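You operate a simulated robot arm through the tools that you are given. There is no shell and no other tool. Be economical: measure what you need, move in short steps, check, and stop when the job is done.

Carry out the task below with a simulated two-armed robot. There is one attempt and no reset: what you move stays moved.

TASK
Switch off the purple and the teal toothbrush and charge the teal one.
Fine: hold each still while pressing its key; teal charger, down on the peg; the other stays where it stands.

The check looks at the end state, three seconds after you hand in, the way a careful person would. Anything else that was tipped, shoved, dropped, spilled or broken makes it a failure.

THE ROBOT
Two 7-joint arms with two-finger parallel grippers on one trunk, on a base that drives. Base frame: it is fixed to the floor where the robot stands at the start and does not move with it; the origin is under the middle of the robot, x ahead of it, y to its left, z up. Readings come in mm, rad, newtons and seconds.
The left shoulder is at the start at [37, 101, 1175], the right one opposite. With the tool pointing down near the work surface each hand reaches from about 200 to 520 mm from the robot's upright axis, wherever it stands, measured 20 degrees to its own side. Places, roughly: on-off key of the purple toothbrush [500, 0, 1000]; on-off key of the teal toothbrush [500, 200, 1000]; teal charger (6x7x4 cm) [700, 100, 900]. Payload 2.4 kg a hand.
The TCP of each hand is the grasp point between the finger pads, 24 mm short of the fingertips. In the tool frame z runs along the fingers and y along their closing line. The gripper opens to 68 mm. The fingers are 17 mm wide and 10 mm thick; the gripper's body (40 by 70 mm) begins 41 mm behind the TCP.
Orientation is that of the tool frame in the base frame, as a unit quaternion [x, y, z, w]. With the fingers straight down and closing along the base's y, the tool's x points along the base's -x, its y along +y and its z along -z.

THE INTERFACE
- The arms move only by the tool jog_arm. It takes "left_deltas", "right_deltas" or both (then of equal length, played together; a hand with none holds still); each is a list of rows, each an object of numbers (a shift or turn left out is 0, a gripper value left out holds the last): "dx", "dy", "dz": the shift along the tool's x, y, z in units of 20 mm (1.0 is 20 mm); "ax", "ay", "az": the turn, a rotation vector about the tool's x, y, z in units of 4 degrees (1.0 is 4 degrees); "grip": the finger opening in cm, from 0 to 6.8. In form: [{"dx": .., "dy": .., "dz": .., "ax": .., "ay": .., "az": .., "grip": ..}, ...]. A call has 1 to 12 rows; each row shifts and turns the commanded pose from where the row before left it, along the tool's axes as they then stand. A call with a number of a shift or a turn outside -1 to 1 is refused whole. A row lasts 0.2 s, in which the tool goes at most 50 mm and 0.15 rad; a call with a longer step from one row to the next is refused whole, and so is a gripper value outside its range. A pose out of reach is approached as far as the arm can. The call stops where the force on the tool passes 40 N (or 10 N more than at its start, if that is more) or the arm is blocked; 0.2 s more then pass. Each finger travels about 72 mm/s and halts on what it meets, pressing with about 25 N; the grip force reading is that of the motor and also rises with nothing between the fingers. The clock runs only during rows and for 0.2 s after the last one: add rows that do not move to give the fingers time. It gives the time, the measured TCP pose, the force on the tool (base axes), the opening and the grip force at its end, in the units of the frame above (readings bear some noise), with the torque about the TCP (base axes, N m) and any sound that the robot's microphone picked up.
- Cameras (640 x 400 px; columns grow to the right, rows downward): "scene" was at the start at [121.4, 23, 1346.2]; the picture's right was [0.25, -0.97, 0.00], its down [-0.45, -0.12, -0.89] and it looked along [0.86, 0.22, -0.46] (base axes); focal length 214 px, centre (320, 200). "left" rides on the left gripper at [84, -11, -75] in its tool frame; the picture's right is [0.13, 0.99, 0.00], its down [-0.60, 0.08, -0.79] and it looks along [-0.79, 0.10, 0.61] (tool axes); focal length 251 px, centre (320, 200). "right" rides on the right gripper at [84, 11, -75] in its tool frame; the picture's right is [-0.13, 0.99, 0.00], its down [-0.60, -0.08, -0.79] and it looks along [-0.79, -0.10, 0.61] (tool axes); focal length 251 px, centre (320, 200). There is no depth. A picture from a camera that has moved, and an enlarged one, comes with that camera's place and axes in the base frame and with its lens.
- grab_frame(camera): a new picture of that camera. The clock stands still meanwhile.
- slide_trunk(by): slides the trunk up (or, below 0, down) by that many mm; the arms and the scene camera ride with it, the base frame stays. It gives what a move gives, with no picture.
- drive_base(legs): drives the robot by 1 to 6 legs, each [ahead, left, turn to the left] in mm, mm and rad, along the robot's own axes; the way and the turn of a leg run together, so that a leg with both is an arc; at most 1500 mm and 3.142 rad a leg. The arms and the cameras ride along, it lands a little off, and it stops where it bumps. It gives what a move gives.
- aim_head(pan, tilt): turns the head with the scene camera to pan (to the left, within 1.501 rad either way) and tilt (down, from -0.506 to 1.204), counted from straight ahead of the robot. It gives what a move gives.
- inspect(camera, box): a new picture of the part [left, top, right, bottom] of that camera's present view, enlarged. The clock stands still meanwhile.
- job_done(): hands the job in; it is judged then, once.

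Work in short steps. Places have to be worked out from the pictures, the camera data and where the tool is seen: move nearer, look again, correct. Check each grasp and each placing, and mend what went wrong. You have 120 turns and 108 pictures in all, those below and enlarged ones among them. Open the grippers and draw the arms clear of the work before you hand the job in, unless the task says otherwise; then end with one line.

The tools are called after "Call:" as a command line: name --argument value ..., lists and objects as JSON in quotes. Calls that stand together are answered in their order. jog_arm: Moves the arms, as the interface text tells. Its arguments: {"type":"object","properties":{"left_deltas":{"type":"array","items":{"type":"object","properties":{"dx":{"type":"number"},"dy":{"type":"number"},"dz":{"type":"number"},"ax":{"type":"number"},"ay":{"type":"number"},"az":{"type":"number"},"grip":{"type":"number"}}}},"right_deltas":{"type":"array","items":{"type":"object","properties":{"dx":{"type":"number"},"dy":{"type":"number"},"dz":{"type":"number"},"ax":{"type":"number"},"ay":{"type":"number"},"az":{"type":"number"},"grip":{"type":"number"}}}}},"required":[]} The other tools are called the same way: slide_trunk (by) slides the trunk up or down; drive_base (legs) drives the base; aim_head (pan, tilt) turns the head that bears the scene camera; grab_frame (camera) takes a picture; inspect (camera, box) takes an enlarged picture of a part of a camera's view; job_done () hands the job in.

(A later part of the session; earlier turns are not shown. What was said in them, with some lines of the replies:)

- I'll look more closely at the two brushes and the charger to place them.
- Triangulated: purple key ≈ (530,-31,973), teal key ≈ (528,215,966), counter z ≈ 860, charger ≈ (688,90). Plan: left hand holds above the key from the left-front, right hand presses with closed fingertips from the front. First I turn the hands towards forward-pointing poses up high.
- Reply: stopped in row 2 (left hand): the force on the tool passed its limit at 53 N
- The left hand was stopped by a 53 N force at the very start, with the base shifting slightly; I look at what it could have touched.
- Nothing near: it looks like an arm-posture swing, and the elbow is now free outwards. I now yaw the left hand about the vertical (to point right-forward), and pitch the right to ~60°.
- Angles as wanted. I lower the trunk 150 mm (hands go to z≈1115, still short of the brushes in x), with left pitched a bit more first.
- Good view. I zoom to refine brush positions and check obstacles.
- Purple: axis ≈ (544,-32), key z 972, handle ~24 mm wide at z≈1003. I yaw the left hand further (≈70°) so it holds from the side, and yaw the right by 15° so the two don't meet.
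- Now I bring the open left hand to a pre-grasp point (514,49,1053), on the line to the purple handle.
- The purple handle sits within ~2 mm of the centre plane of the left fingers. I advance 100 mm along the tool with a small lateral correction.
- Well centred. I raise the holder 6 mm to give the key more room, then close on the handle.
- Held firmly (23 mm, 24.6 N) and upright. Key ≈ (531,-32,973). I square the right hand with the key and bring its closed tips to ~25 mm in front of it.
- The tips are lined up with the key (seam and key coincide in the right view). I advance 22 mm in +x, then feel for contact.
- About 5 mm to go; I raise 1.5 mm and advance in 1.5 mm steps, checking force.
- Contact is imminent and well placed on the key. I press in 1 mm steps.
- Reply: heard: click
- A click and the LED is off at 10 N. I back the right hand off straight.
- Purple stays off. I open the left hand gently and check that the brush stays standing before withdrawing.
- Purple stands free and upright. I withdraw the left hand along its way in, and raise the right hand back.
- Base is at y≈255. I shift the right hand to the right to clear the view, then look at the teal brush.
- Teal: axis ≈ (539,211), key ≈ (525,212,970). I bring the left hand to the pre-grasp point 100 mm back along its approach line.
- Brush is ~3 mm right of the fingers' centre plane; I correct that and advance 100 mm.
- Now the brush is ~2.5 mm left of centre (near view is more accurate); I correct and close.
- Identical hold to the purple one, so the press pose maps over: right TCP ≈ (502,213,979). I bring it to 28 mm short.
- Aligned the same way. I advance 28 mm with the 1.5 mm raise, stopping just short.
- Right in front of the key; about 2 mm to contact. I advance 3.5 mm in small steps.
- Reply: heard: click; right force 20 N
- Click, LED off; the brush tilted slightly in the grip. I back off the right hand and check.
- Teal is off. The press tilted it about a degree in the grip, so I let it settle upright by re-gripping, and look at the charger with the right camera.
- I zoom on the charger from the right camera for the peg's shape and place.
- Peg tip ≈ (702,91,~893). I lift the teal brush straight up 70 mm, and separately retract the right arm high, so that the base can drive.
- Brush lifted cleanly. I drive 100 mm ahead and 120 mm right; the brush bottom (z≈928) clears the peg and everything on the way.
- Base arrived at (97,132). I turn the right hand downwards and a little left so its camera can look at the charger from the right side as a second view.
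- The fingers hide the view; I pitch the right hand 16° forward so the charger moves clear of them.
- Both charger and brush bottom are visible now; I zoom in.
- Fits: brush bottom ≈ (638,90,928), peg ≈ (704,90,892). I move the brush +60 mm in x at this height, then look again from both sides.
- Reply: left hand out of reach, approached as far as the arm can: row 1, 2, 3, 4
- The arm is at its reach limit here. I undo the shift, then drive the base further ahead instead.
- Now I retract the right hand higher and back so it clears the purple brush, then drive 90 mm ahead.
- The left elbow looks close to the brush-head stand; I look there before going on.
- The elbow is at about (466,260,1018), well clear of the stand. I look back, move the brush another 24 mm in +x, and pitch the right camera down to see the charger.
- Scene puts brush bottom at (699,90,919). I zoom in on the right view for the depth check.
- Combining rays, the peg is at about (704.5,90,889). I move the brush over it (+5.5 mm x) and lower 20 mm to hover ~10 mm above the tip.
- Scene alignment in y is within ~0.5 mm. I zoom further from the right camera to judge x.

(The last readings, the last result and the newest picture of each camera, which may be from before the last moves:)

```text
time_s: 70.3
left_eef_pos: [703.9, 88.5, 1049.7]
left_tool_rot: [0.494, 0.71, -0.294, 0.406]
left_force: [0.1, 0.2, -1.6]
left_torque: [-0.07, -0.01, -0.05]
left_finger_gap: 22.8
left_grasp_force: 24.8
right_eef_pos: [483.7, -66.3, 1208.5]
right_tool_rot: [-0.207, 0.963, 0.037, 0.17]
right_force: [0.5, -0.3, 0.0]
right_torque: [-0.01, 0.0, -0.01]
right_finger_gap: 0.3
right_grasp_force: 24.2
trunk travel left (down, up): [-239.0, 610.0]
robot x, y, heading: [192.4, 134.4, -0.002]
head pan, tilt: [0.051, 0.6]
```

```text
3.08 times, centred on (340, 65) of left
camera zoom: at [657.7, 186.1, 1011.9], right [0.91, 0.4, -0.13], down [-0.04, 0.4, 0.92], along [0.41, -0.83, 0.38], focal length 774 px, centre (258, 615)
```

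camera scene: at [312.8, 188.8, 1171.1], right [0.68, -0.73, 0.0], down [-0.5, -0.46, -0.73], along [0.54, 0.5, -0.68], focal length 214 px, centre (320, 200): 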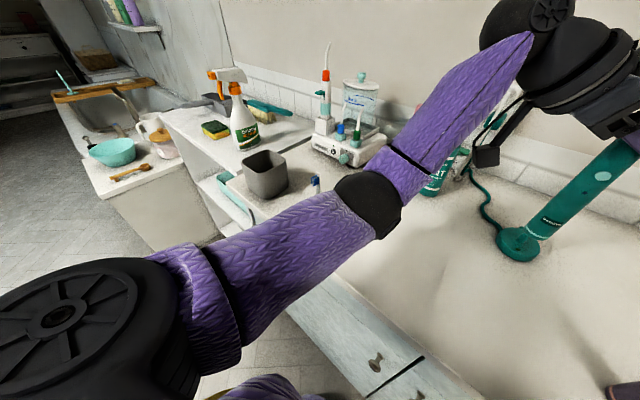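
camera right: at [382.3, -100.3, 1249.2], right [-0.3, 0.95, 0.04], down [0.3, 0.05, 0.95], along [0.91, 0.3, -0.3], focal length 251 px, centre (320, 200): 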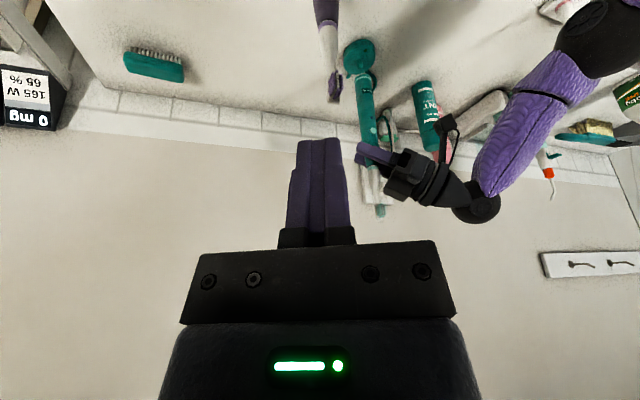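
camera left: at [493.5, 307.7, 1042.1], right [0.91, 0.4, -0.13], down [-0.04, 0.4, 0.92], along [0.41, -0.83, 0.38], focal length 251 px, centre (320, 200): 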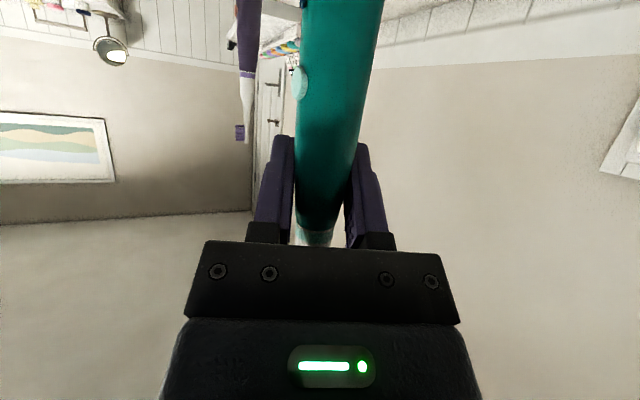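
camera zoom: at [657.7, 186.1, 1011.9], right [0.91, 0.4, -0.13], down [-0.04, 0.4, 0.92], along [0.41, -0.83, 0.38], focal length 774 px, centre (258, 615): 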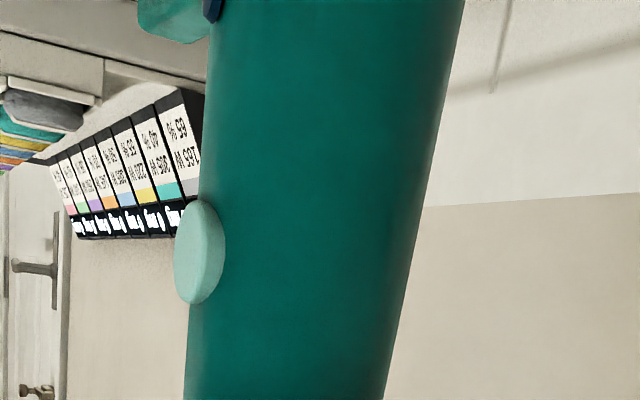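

The two views still leave x uncertain by ~4 mm. I move the right camera further to the right for a true side view.

Call:
jog_arm --right_deltas '[{"dx": 0.228, "dy": -0.948, "dz": 0.608}, {"dx": 0.228, "dy": -0.948, "dz": 0.608}, {"dx": 0.228, "dy": -0.948, "dz": 0.608}, {"dx": 0.228, "dy": -0.948, "dz": 0.608}, {"dx": 0.228, "dy": -0.948, "dz": 0.608}, {"dx": 0.228, "dy": -0.948, "dz": 0.608}]'

Call:
jog_arm --right_deltas '[{"ax": -0.344, "az": -0.966}, {"ax": -0.344, "az": -0.966}, {"ax": -0.344, "az": -0.966}, {"ax": -0.344, "az": -0.966}, {"ax": -0.344, "az": -0.966}, {"ax": -0.344, "az": -0.966}, {"ax": -0.344, "az": -0.966}, {"ax": -0.344, "az": -0.966}, {}]'

Call:
grab_frame --camera "right"

```text
time_s: 71.7
left_eef_pos: [705.2, 90.1, 1048.0]
left_tool_rot: [0.494, 0.71, -0.295, 0.405]
left_force: [-0.2, 0.6, -1.2]
left_torque: [-0.02, -0.02, 0.0]
left_finger_gap: 22.6
left_grasp_force: 25.2
right_eef_pos: [522.5, -151.5, 1119.7]
right_tool_rot: [-0.206, 0.963, 0.036, 0.171]
right_force: [-0.2, -0.4, -0.6]
right_torque: [0.01, -0.03, -0.02]
right_finger_gap: 0.3
right_grasp_force: 23.7
right hand out of reach, approached as far as the arm can: row 4, 5, 6
trunk travel left (down, up): [-239.0, 610.0]
robot x, y, heading: [189.1, 135.3, -0.001]
head pan, tilt: [0.051, 0.6]
```

```text
time_s: 73.7
left_eef_pos: [703.9, 88.7, 1050.2]
left_tool_rot: [0.494, 0.71, -0.294, 0.406]
left_force: [-0.5, 0.1, -1.9]
left_torque: [-0.01, -0.01, -0.01]
left_finger_gap: 22.6
left_grasp_force: 25.3
right_eef_pos: [477.2, -57.3, 1088.2]
right_tool_rot: [-0.471, 0.865, 0.082, 0.154]
right_force: [-0.3, -0.4, -0.1]
right_torque: [0.0, 0.04, 0.01]
right_finger_gap: 0.2
right_grasp_force: 23.6
right hand out of reach, approached as far as the arm can: row 1, 2, 3, 4, 5, 6, 7, 8
trunk travel left (down, up): [-239.0, 610.0]
robot x, y, heading: [191.6, 132.9, 0.001]
head pan, tilt: [0.051, 0.6]
```

```text
41 pictures are left
camera right: at [409.4, -140.2, 1129.6], right [-0.77, 0.64, 0.04], down [0.22, 0.21, 0.95], along [0.6, 0.74, -0.3], focal length 251 px, centre (320, 200)
```

right: 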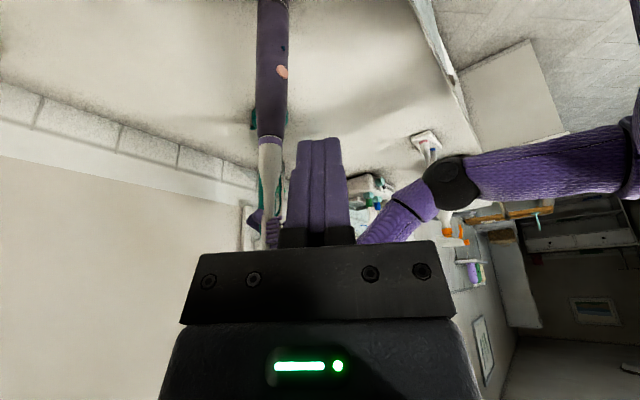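

The reach limit pulled the right hand near the purple brush (no contact) and the view is blocked. I lift it away and turn it back to the earlier viewing pose.

Call:
jog_arm --right_deltas '[{"dx": -0.03, "dy": 0.42, "dz": -0.88}, {"dx": -0.03, "dy": 0.42, "dz": -0.88}, {"dx": -0.03, "dy": 0.42, "dz": -0.88}, {"dx": -0.03, "dy": 0.42, "dz": -0.88}, {"dx": -0.03, "dy": 0.42, "dz": -0.88}, {"dx": -0.03, "dy": 0.42, "dz": -0.88}]'

Call:
inspect --camera "scene" --box '[338, 204, 370, 229]'

```text
time_s: 75.1
left_eef_pos: [703.4, 89.3, 1048.9]
left_tool_rot: [0.494, 0.71, -0.295, 0.406]
left_force: [0.6, -0.3, -1.2]
left_torque: [0.01, 0.0, 0.01]
left_finger_gap: 22.5
left_grasp_force: 24.5
right_eef_pos: [410.5, -43.1, 1179.7]
right_tool_rot: [-0.47, 0.865, 0.082, 0.154]
right_force: [0.1, 0.0, -0.6]
right_torque: [0.0, -0.03, -0.05]
right_finger_gap: 0.0
right_grasp_force: 24.0
right hand out of reach, approached as far as the arm can: row 4, 5, 6
trunk travel left (down, up): [-239.0, 610.0]
robot x, y, heading: [189.4, 133.2, 0.001]
head pan, tilt: [0.051, 0.6]
```

```text
16.00 times, centred on (354, 216) of scene
camera zoom: at [340.3, 136.8, 1183.9], right [0.05, -1.0, 0.0], down [-0.56, -0.03, -0.82], along [0.82, 0.04, -0.57], focal length 3432 px, centre (-224, -64)
```

zoom: 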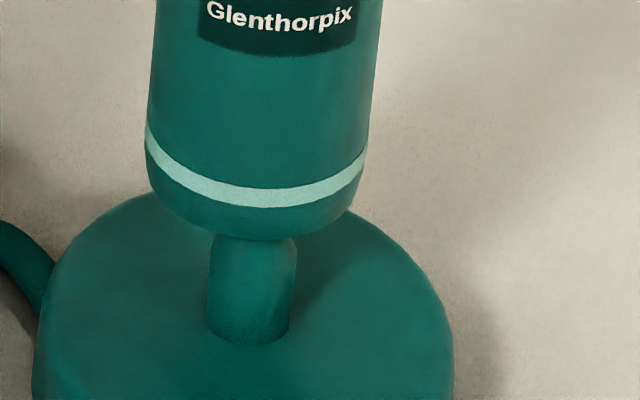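

Re-measured: the brush is ~0.9 mm too far +y, and both views agree the peg is nearer x≈700. I shift the brush (−4.5,−0.7) mm and turn the right hand back.

Call:
jog_arm --left_deltas '[{"dx": 0.025, "dy": -0.2235, "dz": -0.035}, {}]'

Call:
jog_arm --right_deltas '[{"ax": 0.344, "az": 0.966}, {"ax": 0.344, "az": 0.966}, {"ax": 0.344, "az": 0.966}, {"ax": 0.344, "az": 0.966}, {"ax": 0.344, "az": 0.966}, {"ax": 0.344, "az": 0.966}, {"ax": 0.344, "az": 0.966}, {"ax": 0.344, "az": 0.966}, {}]'

```text
time_s: 75.7
left_eef_pos: [700.2, 89.3, 1049.7]
left_tool_rot: [0.494, 0.71, -0.295, 0.406]
left_force: [-0.2, -0.2, -1.5]
left_torque: [0.04, 0.0, 0.0]
left_finger_gap: 22.5
left_grasp_force: 24.7
right_eef_pos: [409.8, -43.4, 1178.8]
right_tool_rot: [-0.47, 0.865, 0.082, 0.154]
right_force: [-0.4, -0.8, 0.4]
right_torque: [0.02, 0.03, 0.03]
right_finger_gap: 0.0
right_grasp_force: 23.3
trunk travel left (down, up): [-239.0, 610.0]
robot x, y, heading: [192.6, 131.7, 0.0]
head pan, tilt: [0.051, 0.6]
```

```text
time_s: 77.7
left_eef_pos: [699.4, 88.0, 1050.7]
left_tool_rot: [0.494, 0.71, -0.295, 0.406]
left_force: [-0.4, 0.0, -0.7]
left_torque: [0.0, 0.02, 0.0]
left_finger_gap: 22.5
left_grasp_force: 25.1
right_eef_pos: [412.8, -42.7, 1178.7]
right_tool_rot: [-0.206, 0.963, 0.037, 0.171]
right_force: [-0.3, 0.7, 0.5]
right_torque: [-0.03, -0.02, 0.01]
right_finger_gap: 0.3
right_grasp_force: 23.5
trunk travel left (down, up): [-239.0, 610.0]
robot x, y, heading: [187.8, 133.0, -0.002]
head pan, tilt: [0.051, 0.6]
```

Now I bring the right camera to a slightly more lateral vantage, well clear above the purple brush.

Call:
jog_arm --right_deltas '[{"dx": -0.31, "dy": -0.85, "dz": -0.11}, {"dx": -0.31, "dy": -0.85, "dz": -0.11}, {"dx": -0.31, "dy": -0.85, "dz": -0.11}, {"dx": -0.31, "dy": -0.85, "dz": -0.11}, {"dx": -0.31, "dy": -0.85, "dz": -0.11}, {}]'

Call:
grab_frame --camera "right"

```text
time_s: 79.1
left_eef_pos: [699.7, 88.1, 1050.3]
left_tool_rot: [0.494, 0.71, -0.294, 0.406]
left_force: [-0.2, 1.1, -1.4]
left_torque: [-0.01, -0.01, 0.0]
left_finger_gap: 22.8
left_grasp_force: 25.2
right_eef_pos: [479.9, -97.5, 1186.2]
right_tool_rot: [-0.207, 0.962, 0.038, 0.171]
right_force: [-0.5, -0.7, -0.7]
right_torque: [-0.02, -0.02, 0.0]
right_finger_gap: 0.0
right_grasp_force: 23.4
right hand out of reach, approached as far as the arm can: row 1, 2, 3, 4
trunk travel left (down, up): [-239.0, 610.0]
robot x, y, heading: [191.0, 132.0, -0.005]
head pan, tilt: [0.051, 0.6]
```

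```text
39 pictures are left
camera right: at [377.9, -131.2, 1227.0], right [-0.3, 0.95, 0.04], down [0.3, 0.05, 0.95], along [0.91, 0.3, -0.3], focal length 251 px, centre (320, 200)
```

right: 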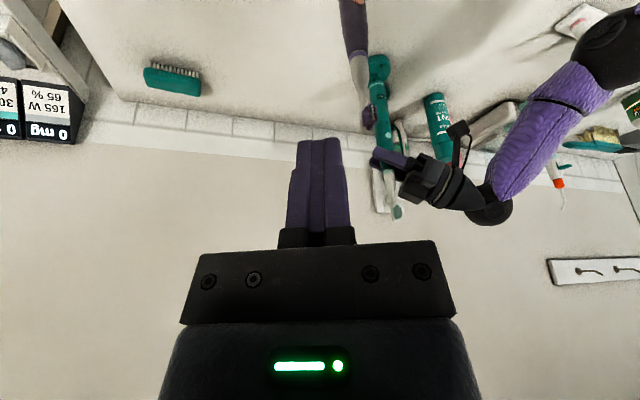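

The peg is still visible next to the purple neck; I zoom on it in both views.

Call:
inspect --camera "right" --box '[360, 60, 400, 92]'

Call:
inspect --camera "scene" --box '[338, 204, 370, 229]'

```text
12.50 times, centred on (380, 76) of right
camera zoom: at [377.9, -131.2, 1227.0], right [-0.3, 0.95, 0.04], down [0.3, 0.05, 0.95], along [0.91, 0.3, -0.3], focal length 3143 px, centre (-430, 1750)
```

zoom: 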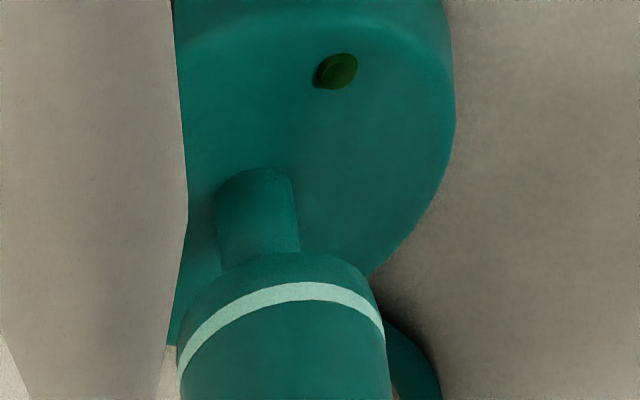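

```text
16.00 times, centred on (354, 216) of scene
camera zoom: at [340.4, 136.7, 1183.9], right [0.05, -1.0, 0.0], down [-0.56, -0.03, -0.82], along [0.82, 0.04, -0.57], focal length 3432 px, centre (-224, -64)
```

zoom: 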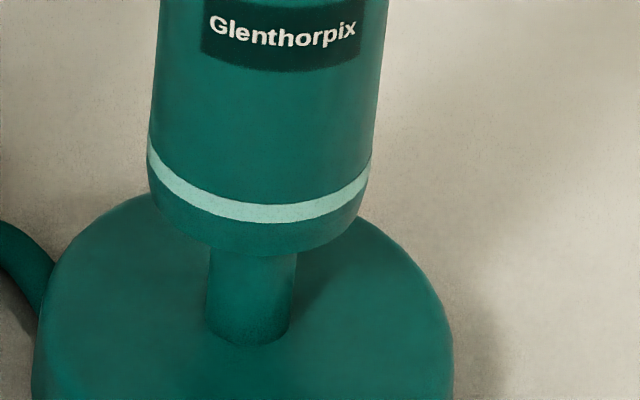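

Residuals: +1.2 mm in x, −0.6 mm in y. I apply those and lower 8 mm slowly onto the peg tip, watching force.

Call:
jog_arm --left_deltas '[{"dx": -0.024, "dy": 0.047, "dz": 0.04}, {}, {"dx": 0.087, "dy": 0.002, "dz": 0.05}, {"dx": 0.087, "dy": 0.002, "dz": 0.05}, {"dx": 0.087, "dy": 0.002, "dz": 0.05}, {"dx": 0.087, "dy": 0.002, "dz": 0.05}, {}]'

Call:
inspect --camera "scene" --box '[338, 204, 370, 229]'

Call:
inspect --camera "right" --box '[360, 60, 400, 92]'

```text
time_s: 80.7
left_eef_pos: [700.1, 88.2, 1040.4]
left_tool_rot: [0.494, 0.71, -0.295, 0.406]
left_force: [0.0, 0.1, -0.7]
left_torque: [-0.01, 0.01, -0.02]
left_finger_gap: 22.5
left_grasp_force: 24.7
right_eef_pos: [478.3, -97.6, 1187.8]
right_tool_rot: [-0.208, 0.962, 0.037, 0.171]
right_force: [0.1, -1.2, -1.0]
right_torque: [0.02, -0.01, 0.01]
right_finger_gap: 0.2
right_grasp_force: 23.4
trunk travel left (down, up): [-239.0, 610.0]
robot x, y, heading: [192.8, 133.7, 0.001]
head pan, tilt: [0.051, 0.6]
```

```text
16.00 times, centred on (354, 216) of scene
camera zoom: at [340.4, 136.8, 1183.9], right [0.05, -1.0, 0.0], down [-0.56, -0.03, -0.82], along [0.82, 0.04, -0.57], focal length 3432 px, centre (-224, -64)
```

zoom: 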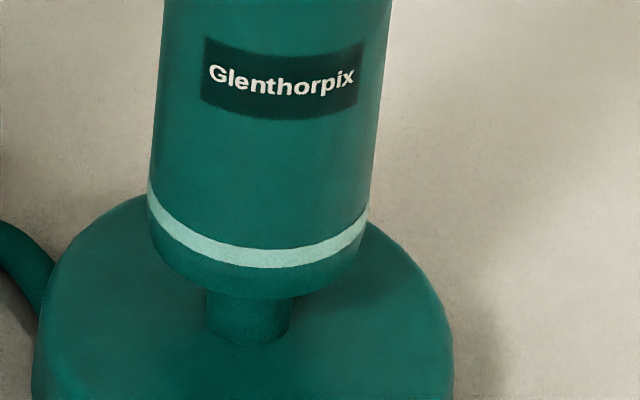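

```text
12.50 times, centred on (380, 76) of right
camera zoom: at [377.7, -131.0, 1227.0], right [-0.3, 0.95, 0.04], down [0.3, 0.05, 0.95], along [0.91, 0.3, -0.3], focal length 3143 px, centre (-430, 1750)
```

zoom: 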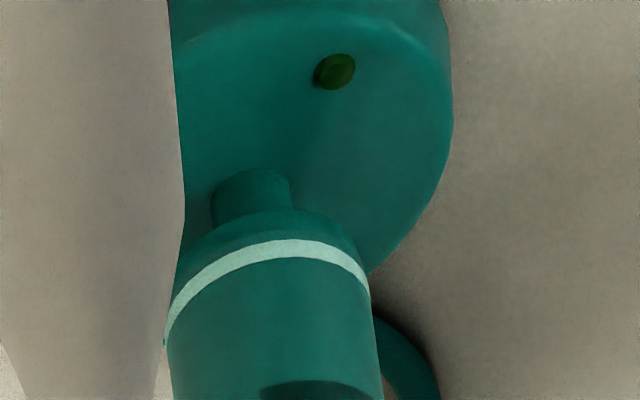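

Alignment is now within ~0.3 mm in both views, no force yet. I continue down 6 mm in small steps.

Call:
jog_arm --left_deltas '[{"dx": 0.087, "dy": 0.002, "dz": 0.05}, {"dx": 0.087, "dy": 0.002, "dz": 0.05}, {"dx": 0.087, "dy": 0.002, "dz": 0.05}, {}]'

Call:
inspect --camera "scene" --box '[330, 190, 380, 230]'

```text
time_s: 81.7
left_eef_pos: [700.6, 87.9, 1035.5]
left_tool_rot: [0.494, 0.71, -0.294, 0.407]
left_force: [-1.2, -0.5, -1.3]
left_torque: [0.01, -0.01, 0.0]
left_finger_gap: 22.6
left_grasp_force: 25.1
right_eef_pos: [479.1, -97.8, 1187.1]
right_tool_rot: [-0.208, 0.962, 0.037, 0.172]
right_force: [0.5, 0.1, 0.1]
right_torque: [0.01, 0.04, 0.01]
right_finger_gap: 0.1
right_grasp_force: 23.5
trunk travel left (down, up): [-239.0, 610.0]
robot x, y, heading: [189.6, 134.5, 0.004]
head pan, tilt: [0.051, 0.6]
```

```text
10.00 times, centred on (355, 210) of scene
camera zoom: at [340.4, 136.8, 1183.9], right [0.05, -1.0, 0.0], down [-0.56, -0.03, -0.82], along [0.82, 0.04, -0.57], focal length 2145 px, centre (-30, 100)
```

zoom: 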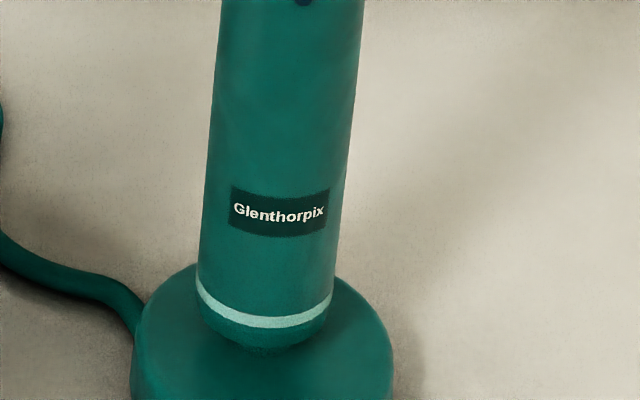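

No resistance, and the peg is disappearing inside the brush. I continue down 6 mm more.

Call:
jog_arm --left_deltas '[{"dx": 0.087, "dy": 0.002, "dz": 0.05}, {"dx": 0.087, "dy": 0.002, "dz": 0.05}, {"dx": 0.087, "dy": 0.002, "dz": 0.05}, {}]'

Call:
inspect --camera "scene" --box '[330, 190, 380, 230]'

```text
time_s: 82.7
left_eef_pos: [701.6, 87.8, 1030.9]
left_tool_rot: [0.494, 0.71, -0.294, 0.406]
left_force: [-0.1, 1.0, -1.7]
left_torque: [-0.01, 0.03, 0.0]
left_finger_gap: 22.2
left_grasp_force: 25.1
right_eef_pos: [478.9, -98.4, 1186.5]
right_tool_rot: [-0.207, 0.962, 0.037, 0.171]
right_force: [0.2, 0.1, -0.8]
right_torque: [0.02, -0.01, 0.01]
right_finger_gap: 0.2
right_grasp_force: 23.4
trunk travel left (down, up): [-239.0, 610.0]
robot x, y, heading: [187.7, 132.5, 0.003]
head pan, tilt: [0.051, 0.6]
```

```text
10.00 times, centred on (355, 210) of scene
camera zoom: at [340.4, 136.8, 1183.9], right [0.05, -1.0, 0.0], down [-0.56, -0.03, -0.82], along [0.82, 0.04, -0.57], focal length 2145 px, centre (-30, 100)
```

zoom: 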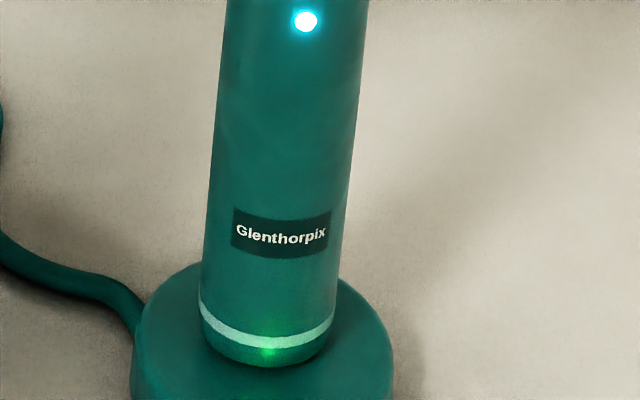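

The charger lamp is lit green (charging contact); the brush LED also lit. I continue down to seat it fully.

Call:
jog_arm --left_deltas '[{"dx": 0.0435, "dy": 0.001, "dz": 0.025}, {"dx": 0.0435, "dy": 0.001, "dz": 0.025}, {"dx": 0.0435, "dy": 0.001, "dz": 0.025}, {}]'

Call:
inspect --camera "scene" --box '[330, 180, 380, 220]'

```text
time_s: 83.7
left_eef_pos: [700.4, 88.5, 1026.5]
left_tool_rot: [0.493, 0.71, -0.295, 0.407]
left_force: [0.0, 0.6, 0.1]
left_torque: [0.0, 0.02, 0.01]
left_finger_gap: 22.5
left_grasp_force: 24.6
right_eef_pos: [478.0, -98.0, 1186.9]
right_tool_rot: [-0.207, 0.962, 0.037, 0.172]
right_force: [0.5, 0.6, -0.2]
right_torque: [0.0, -0.01, -0.01]
right_finger_gap: 0.1
right_grasp_force: 23.9
trunk travel left (down, up): [-239.0, 610.0]
robot x, y, heading: [191.4, 134.1, 0.002]
head pan, tilt: [0.051, 0.6]
```

```text
10.00 times, centred on (355, 200) of scene
camera zoom: at [340.3, 136.8, 1183.9], right [0.05, -1.0, 0.0], down [-0.56, -0.03, -0.82], along [0.82, 0.04, -0.57], focal length 2145 px, centre (-30, 200)
```

zoom: 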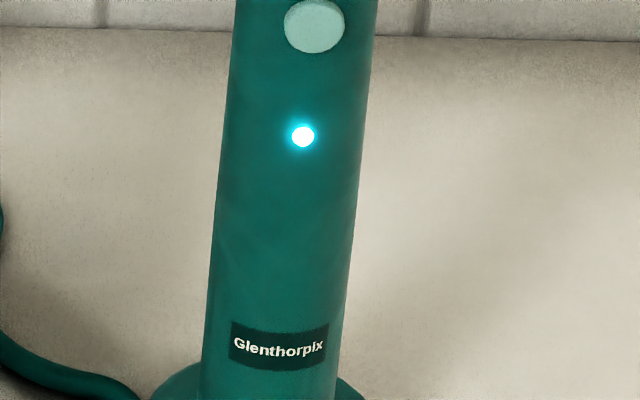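

I lower further until it rests, then watch whether the LED is steady or pulsing.

Call:
jog_arm --left_deltas '[{"dx": 0.0435, "dy": 0.001, "dz": 0.025}, {"dx": 0.0435, "dy": 0.001, "dz": 0.025}, {}]'

Call:
inspect --camera "scene" --box '[330, 180, 390, 230]'

```text
time_s: 84.5
left_eef_pos: [699.1, 88.5, 1026.2]
left_tool_rot: [0.493, 0.709, -0.294, 0.41]
left_force: [1.3, 1.4, 19.7]
left_torque: [0.3, -0.08, 0.0]
left_finger_gap: 22.2
left_grasp_force: 25.1
right_eef_pos: [477.4, -96.8, 1186.5]
right_tool_rot: [-0.207, 0.962, 0.038, 0.172]
right_force: [0.4, -0.1, 0.8]
right_torque: [0.0, 0.02, 0.0]
right_finger_gap: 0.0
right_grasp_force: 24.1
trunk travel left (down, up): [-239.0, 610.0]
robot x, y, heading: [188.8, 133.4, -0.004]
head pan, tilt: [0.051, 0.6]
```

```text
8.00 times, centred on (360, 205) of scene
camera zoom: at [339.0, 137.2, 1184.3], right [0.05, -1.0, 0.0], down [-0.56, -0.03, -0.83], along [0.82, 0.04, -0.56], focal length 1716 px, centre (0, 160)
```

zoom: 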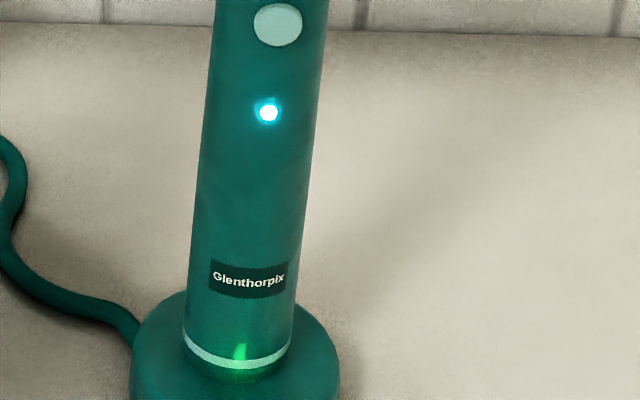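

Seated (20 N down, at the puck top height). I relieve the force by 1 mm and watch the LED over time.

Call:
jog_arm --left_deltas '[{"dx": -0.0435, "dz": -0.025}, {}, {}]'

Call:
inspect --camera "scene" --box '[330, 180, 390, 230]'

Call:
jog_arm --left_deltas '[{}, {}, {}]'

Call:
inspect --camera "scene" --box '[330, 180, 390, 230]'

```text
time_s: 85.3
left_eef_pos: [698.8, 86.3, 1026.5]
left_tool_rot: [0.493, 0.71, -0.294, 0.407]
left_force: [1.8, 0.0, 18.2]
left_torque: [-0.08, -0.07, -0.02]
left_finger_gap: 22.4
left_grasp_force: 24.9
right_eef_pos: [476.3, -96.2, 1187.2]
right_tool_rot: [-0.207, 0.962, 0.037, 0.172]
right_force: [-0.8, -0.3, 0.0]
right_torque: [0.0, -0.01, 0.01]
right_finger_gap: 0.2
right_grasp_force: 23.6
trunk travel left (down, up): [-239.0, 610.0]
robot x, y, heading: [190.6, 131.7, -0.005]
head pan, tilt: [0.051, 0.6]
```

```text
8.00 times, centred on (360, 205) of scene
camera zoom: at [339.1, 136.8, 1184.1], right [0.05, -1.0, 0.0], down [-0.56, -0.03, -0.83], along [0.82, 0.04, -0.56], focal length 1716 px, centre (0, 160)
```

zoom: 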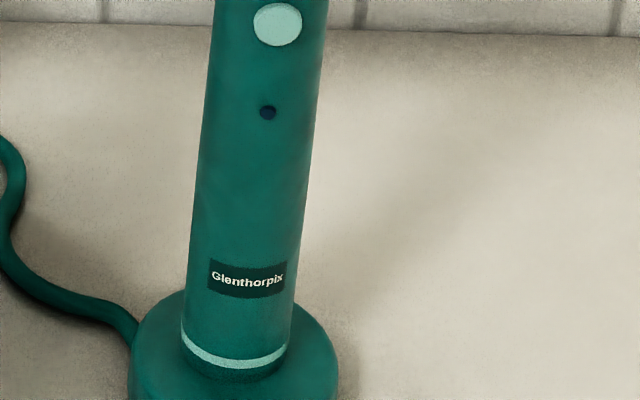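

```text
time_s: 86.1
left_eef_pos: [699.2, 87.4, 1026.4]
left_tool_rot: [0.493, 0.71, -0.294, 0.408]
left_force: [0.9, -0.2, 18.5]
left_torque: [-0.13, -0.09, 0.02]
left_finger_gap: 22.6
left_grasp_force: 24.8
right_eef_pos: [478.0, -97.5, 1186.8]
right_tool_rot: [-0.207, 0.962, 0.037, 0.173]
right_force: [0.1, 0.7, -0.4]
right_torque: [0.03, -0.03, 0.0]
right_finger_gap: 0.0
right_grasp_force: 23.9
trunk travel left (down, up): [-239.0, 610.0]
robot x, y, heading: [189.1, 132.4, 0.003]
head pan, tilt: [0.051, 0.6]
```

```text
8.00 times, centred on (360, 205) of scene
camera zoom: at [339.1, 136.8, 1184.1], right [0.05, -1.0, 0.0], down [-0.56, -0.03, -0.83], along [0.82, 0.04, -0.56], focal length 1716 px, centre (0, 160)
```

zoom: 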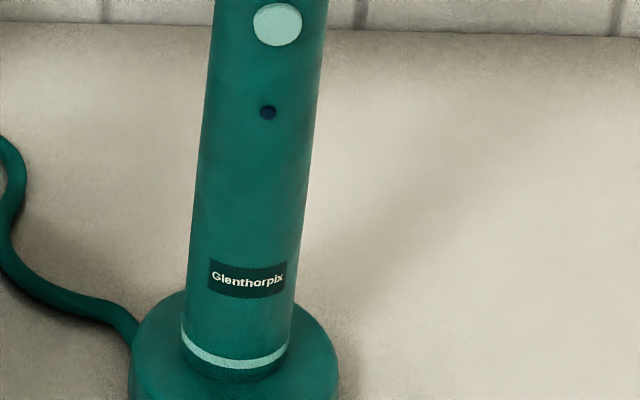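

Both lamps went dark: either a slow blink or contact lost under the residual 18 N push. I relieve the load a bit more, then sample the lamps again.

Call:
jog_arm --left_deltas '[{"dx": -0.065, "dz": -0.037}, {}]'

Call:
inspect --camera "scene" --box '[330, 180, 390, 230]'

```text
time_s: 86.7
left_eef_pos: [699.5, 87.5, 1027.1]
left_tool_rot: [0.493, 0.712, -0.293, 0.406]
left_force: [-0.1, -2.5, 7.4]
left_torque: [-0.31, 0.05, 0.0]
left_finger_gap: 22.4
left_grasp_force: 25.0
right_eef_pos: [477.4, -97.9, 1186.1]
right_tool_rot: [-0.207, 0.963, 0.037, 0.172]
right_force: [-0.1, 0.3, 0.0]
right_torque: [0.03, -0.02, -0.01]
right_finger_gap: 0.1
right_grasp_force: 23.7
trunk travel left (down, up): [-239.0, 610.0]
robot x, y, heading: [189.2, 129.4, 0.001]
head pan, tilt: [0.051, 0.6]
```

```text
8.00 times, centred on (360, 205) of scene
camera zoom: at [339.8, 136.6, 1183.9], right [0.05, -1.0, 0.0], down [-0.56, -0.03, -0.83], along [0.82, 0.04, -0.56], focal length 1716 px, centre (0, 160)
```

zoom: 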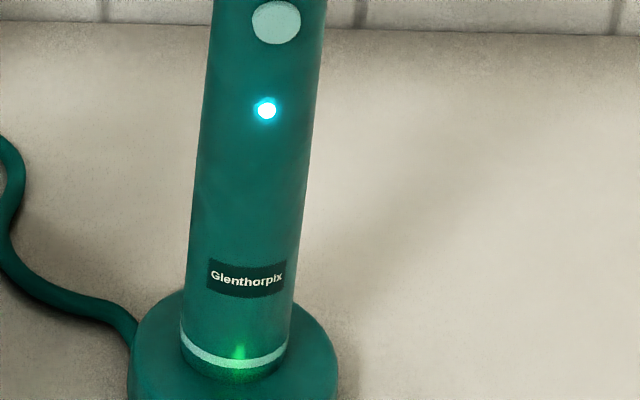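

Lamps are on again. I release the brush gently and watch whether it keeps charging on its own.

Call:
jog_arm --left_deltas '[{"dx": -0.02, "dz": -0.012}, {"grip": 2.6}, {"grip": 3.2}, {"grip": 4.5}, {"grip": 6}, {"grip": 6.8}, {}]'

Call:
inspect --camera "scene" --box '[310, 130, 410, 230]'

Call:
grab_frame --camera "left"

```text
time_s: 88.3
left_eef_pos: [701.0, 87.1, 1028.3]
left_tool_rot: [0.493, 0.71, -0.294, 0.407]
left_force: [-0.4, -0.1, 0.0]
left_torque: [-0.01, -0.01, 0.0]
left_finger_gap: 67.9
left_grasp_force: 0.0
right_eef_pos: [479.0, -97.8, 1186.5]
right_tool_rot: [-0.207, 0.963, 0.037, 0.171]
right_force: [0.4, -0.2, -0.3]
right_torque: [0.03, 0.0, 0.0]
right_finger_gap: 0.1
right_grasp_force: 23.3
trunk travel left (down, up): [-239.0, 610.0]
robot x, y, heading: [191.6, 132.5, -0.001]
head pan, tilt: [0.051, 0.6]
```

```text
4.00 times, centred on (360, 180) of scene
camera zoom: at [340.3, 136.8, 1183.9], right [0.05, -1.0, 0.0], down [-0.56, -0.03, -0.82], along [0.82, 0.04, -0.57], focal length 858 px, centre (160, 280)
```

zoom: 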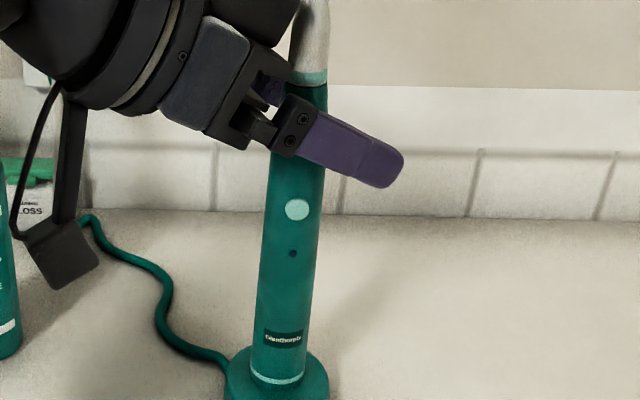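

```text
26 pictures are left
camera left: at [654.2, 185.3, 990.7], right [0.91, 0.4, -0.13], down [-0.04, 0.4, 0.92], along [0.41, -0.83, 0.38], focal length 251 px, centre (320, 200)
```

left: 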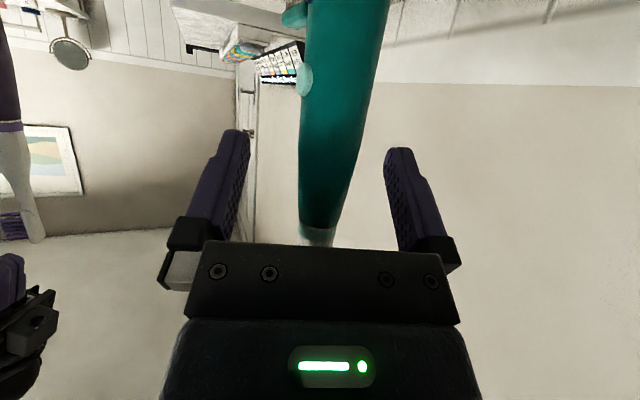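

Samples fit a 1 s blink (on at ~x.5–x.7, off at x.1–x.3), i.e. a charging indicator. I verify with one sample 0.4 s later.

Call:
jog_arm --left_deltas '[{}]'

Call:
inspect --camera "scene" --box '[330, 180, 390, 230]'

Call:
jog_arm --left_deltas '[{}, {}]'

Call:
inspect --camera "scene" --box '[330, 180, 390, 230]'

```text
time_s: 88.7
left_eef_pos: [700.9, 87.5, 1027.5]
left_tool_rot: [0.493, 0.71, -0.294, 0.407]
left_force: [-0.2, -0.3, 0.3]
left_torque: [0.04, 0.01, 0.02]
left_finger_gap: 67.9
left_grasp_force: 0.1
right_eef_pos: [478.1, -97.2, 1187.1]
right_tool_rot: [-0.208, 0.962, 0.037, 0.171]
right_force: [0.0, 0.8, -1.7]
right_torque: [0.0, 0.04, 0.03]
right_finger_gap: 0.3
right_grasp_force: 23.4
trunk travel left (down, up): [-239.0, 610.0]
robot x, y, heading: [190.8, 132.7, 0.001]
head pan, tilt: [0.051, 0.6]
```

```text
8.00 times, centred on (360, 205) of scene
camera zoom: at [340.3, 136.8, 1183.9], right [0.05, -1.0, 0.0], down [-0.56, -0.03, -0.82], along [0.82, 0.04, -0.57], focal length 1716 px, centre (0, 160)
```

zoom: 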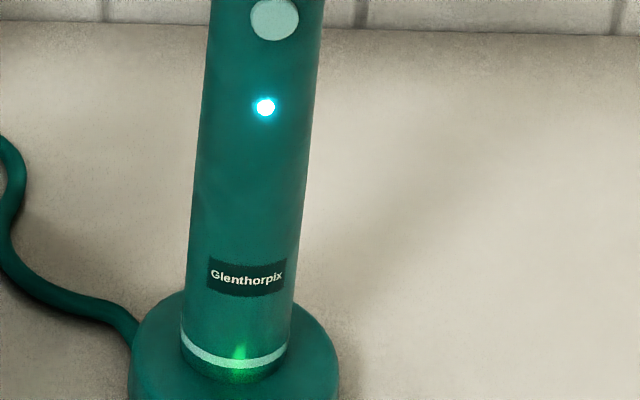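

```text
time_s: 89.3
left_eef_pos: [701.1, 87.7, 1027.9]
left_tool_rot: [0.493, 0.711, -0.294, 0.407]
left_force: [0.1, 0.6, 0.1]
left_torque: [0.03, 0.01, 0.01]
left_finger_gap: 67.9
left_grasp_force: 0.1
right_eef_pos: [479.3, -97.1, 1187.1]
right_tool_rot: [-0.207, 0.963, 0.037, 0.172]
right_force: [0.8, 0.4, 0.2]
right_torque: [-0.02, 0.03, 0.02]
right_finger_gap: 0.0
right_grasp_force: 23.8
trunk travel left (down, up): [-239.0, 610.0]
robot x, y, heading: [189.1, 133.6, 0.003]
head pan, tilt: [0.051, 0.6]
```

```text
8.00 times, centred on (360, 205) of scene
camera zoom: at [340.3, 136.8, 1183.9], right [0.05, -1.0, 0.0], down [-0.56, -0.03, -0.82], along [0.82, 0.04, -0.57], focal length 1716 px, centre (0, 160)
```

zoom: 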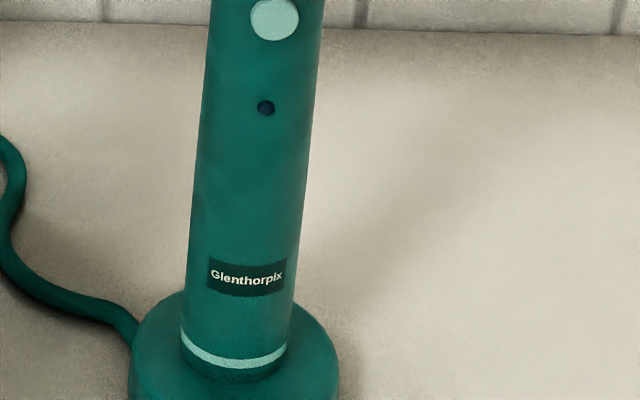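

It blinks steadily: charging, seated. I withdraw the open left hand along its approach line, then back the base off.

Call:
jog_arm --left_deltas '[{"dz": -0.5}, {"dz": -1}, {"dz": -1}, {"dz": -1}, {"dz": -1}, {"dz": -1}, {"dz": -0.5}, {}]' --right_deltas '[{}, {}, {}, {}, {}, {}, {}, {}]'

Call:
grab_frame --camera "scene"

```text
time_s: 91.1
left_eef_pos: [666.9, 187.8, 1089.1]
left_tool_rot: [0.494, 0.71, -0.294, 0.407]
left_force: [0.2, -0.2, -0.3]
left_torque: [0.02, 0.0, 0.01]
left_finger_gap: 68.0
left_grasp_force: 0.1
right_eef_pos: [478.0, -98.3, 1186.2]
right_tool_rot: [-0.208, 0.962, 0.038, 0.171]
right_force: [0.2, -0.7, 0.1]
right_torque: [-0.02, -0.03, 0.0]
right_finger_gap: 0.0
right_grasp_force: 23.7
trunk travel left (down, up): [-239.0, 610.0]
robot x, y, heading: [192.6, 131.5, 0.004]
head pan, tilt: [0.051, 0.6]
```

```text
23 pictures are left
camera scene: at [340.3, 136.8, 1183.9], right [0.05, -1.0, 0.0], down [-0.56, -0.03, -0.82], along [0.82, 0.04, -0.57], focal length 214 px, centre (320, 200)
```

scene: 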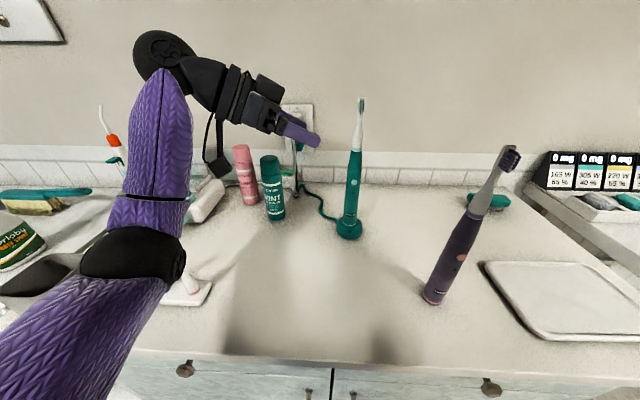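

Both brushes stand. I raise the trunk to lift the arms clear, then drive straight back and open the right gripper.

Call:
slide_trunk --by 120

Call:
drive_base --legs '[[-220, 0, 0]]'

Call:
jog_arm --right_deltas '[{"grip": 3}, {"grip": 6.8}, {}, {}]'

Call:
grab_frame --camera "scene"

```text
time_s: 92.6
left_eef_pos: [666.1, 185.9, 1206.8]
left_tool_rot: [0.493, 0.71, -0.295, 0.407]
left_force: [-0.4, 0.0, 0.3]
left_torque: [-0.02, -0.04, -0.02]
left_finger_gap: 67.9
left_grasp_force: 0.1
right_eef_pos: [479.7, -97.5, 1306.3]
right_tool_rot: [-0.207, 0.963, 0.036, 0.17]
right_force: [-0.1, 1.1, 0.2]
right_torque: [0.02, 0.03, 0.0]
right_finger_gap: 0.1
right_grasp_force: 23.9
trunk travel left (down, up): [-359.0, 490.0]
robot x, y, heading: [190.8, 131.7, 0.003]
head pan, tilt: [0.051, 0.6]
```

```text
time_s: 94.3
left_eef_pos: [447.6, 186.2, 1208.0]
left_tool_rot: [0.494, 0.709, -0.295, 0.407]
left_force: [0.2, 0.0, -0.5]
left_torque: [-0.03, -0.01, 0.03]
left_finger_gap: 68.1
left_grasp_force: 0.1
right_eef_pos: [261.0, -97.8, 1306.7]
right_tool_rot: [-0.207, 0.963, 0.037, 0.17]
right_force: [-0.3, -0.7, 0.0]
right_torque: [0.01, -0.02, 0.02]
right_finger_gap: 0.1
right_grasp_force: 23.9
trunk travel left (down, up): [-359.0, 490.0]
robot x, y, heading: [-28.0, 130.0, 0.001]
head pan, tilt: [0.051, 0.6]
```

```text
time_s: 95.3
left_eef_pos: [448.3, 186.4, 1206.4]
left_tool_rot: [0.495, 0.71, -0.294, 0.406]
left_force: [-0.6, -0.1, 0.1]
left_torque: [0.0, -0.02, -0.02]
left_finger_gap: 67.9
left_grasp_force: 0.0
right_eef_pos: [260.4, -98.4, 1306.9]
right_tool_rot: [-0.206, 0.963, 0.037, 0.17]
right_force: [0.8, 0.0, -0.2]
right_torque: [-0.01, -0.02, -0.01]
right_finger_gap: 68.2
right_grasp_force: 0.1
trunk travel left (down, up): [-359.0, 490.0]
robot x, y, heading: [-28.4, 135.0, -0.002]
head pan, tilt: [0.051, 0.6]
```

```text
22 pictures are left
camera scene: at [97.8, 136.8, 1305.4], right [0.05, -1.0, 0.0], down [-0.56, -0.03, -0.82], along [0.82, 0.04, -0.57], focal length 214 px, centre (320, 200)
```

scene: 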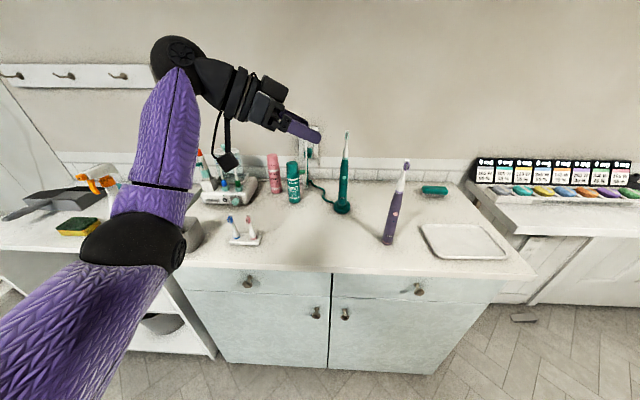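

Everything stands as it should; a last close check of both brushes.

Call:
inspect --camera "scene" --box '[310, 120, 430, 260]'

Call:
inspect --camera "scene" --box '[180, 140, 320, 260]'

```text
2.86 times, centred on (370, 190) of scene
camera zoom: at [97.8, 136.8, 1305.4], right [0.05, -1.0, 0.0], down [-0.56, -0.03, -0.82], along [0.82, 0.04, -0.57], focal length 613 px, centre (177, 229)
```

zoom: 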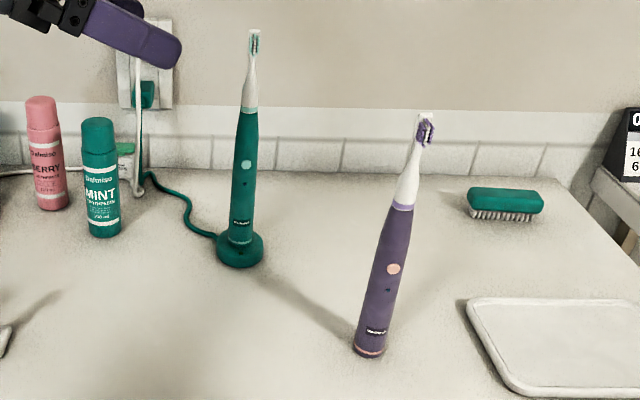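

```text
3.33 times, centred on (250, 200) of scene
camera zoom: at [97.8, 136.8, 1305.4], right [0.05, -1.0, 0.0], down [-0.56, -0.03, -0.82], along [0.82, 0.04, -0.57], focal length 715 px, centre (553, 200)
```

zoom: 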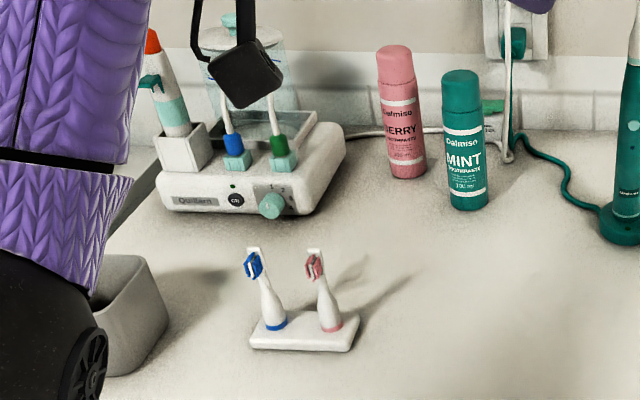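

Purple is off and stands in place, teal is off and seated on its charger, and nothing else is disturbed. I hand in.

Call:
job_done

```text
The job is handed in.
```

Both toothbrushes are switched off. The teal one is seated on its charger's peg with the charging light blinking. The purple one stands where it was, and the last pictures show nothing else moved.
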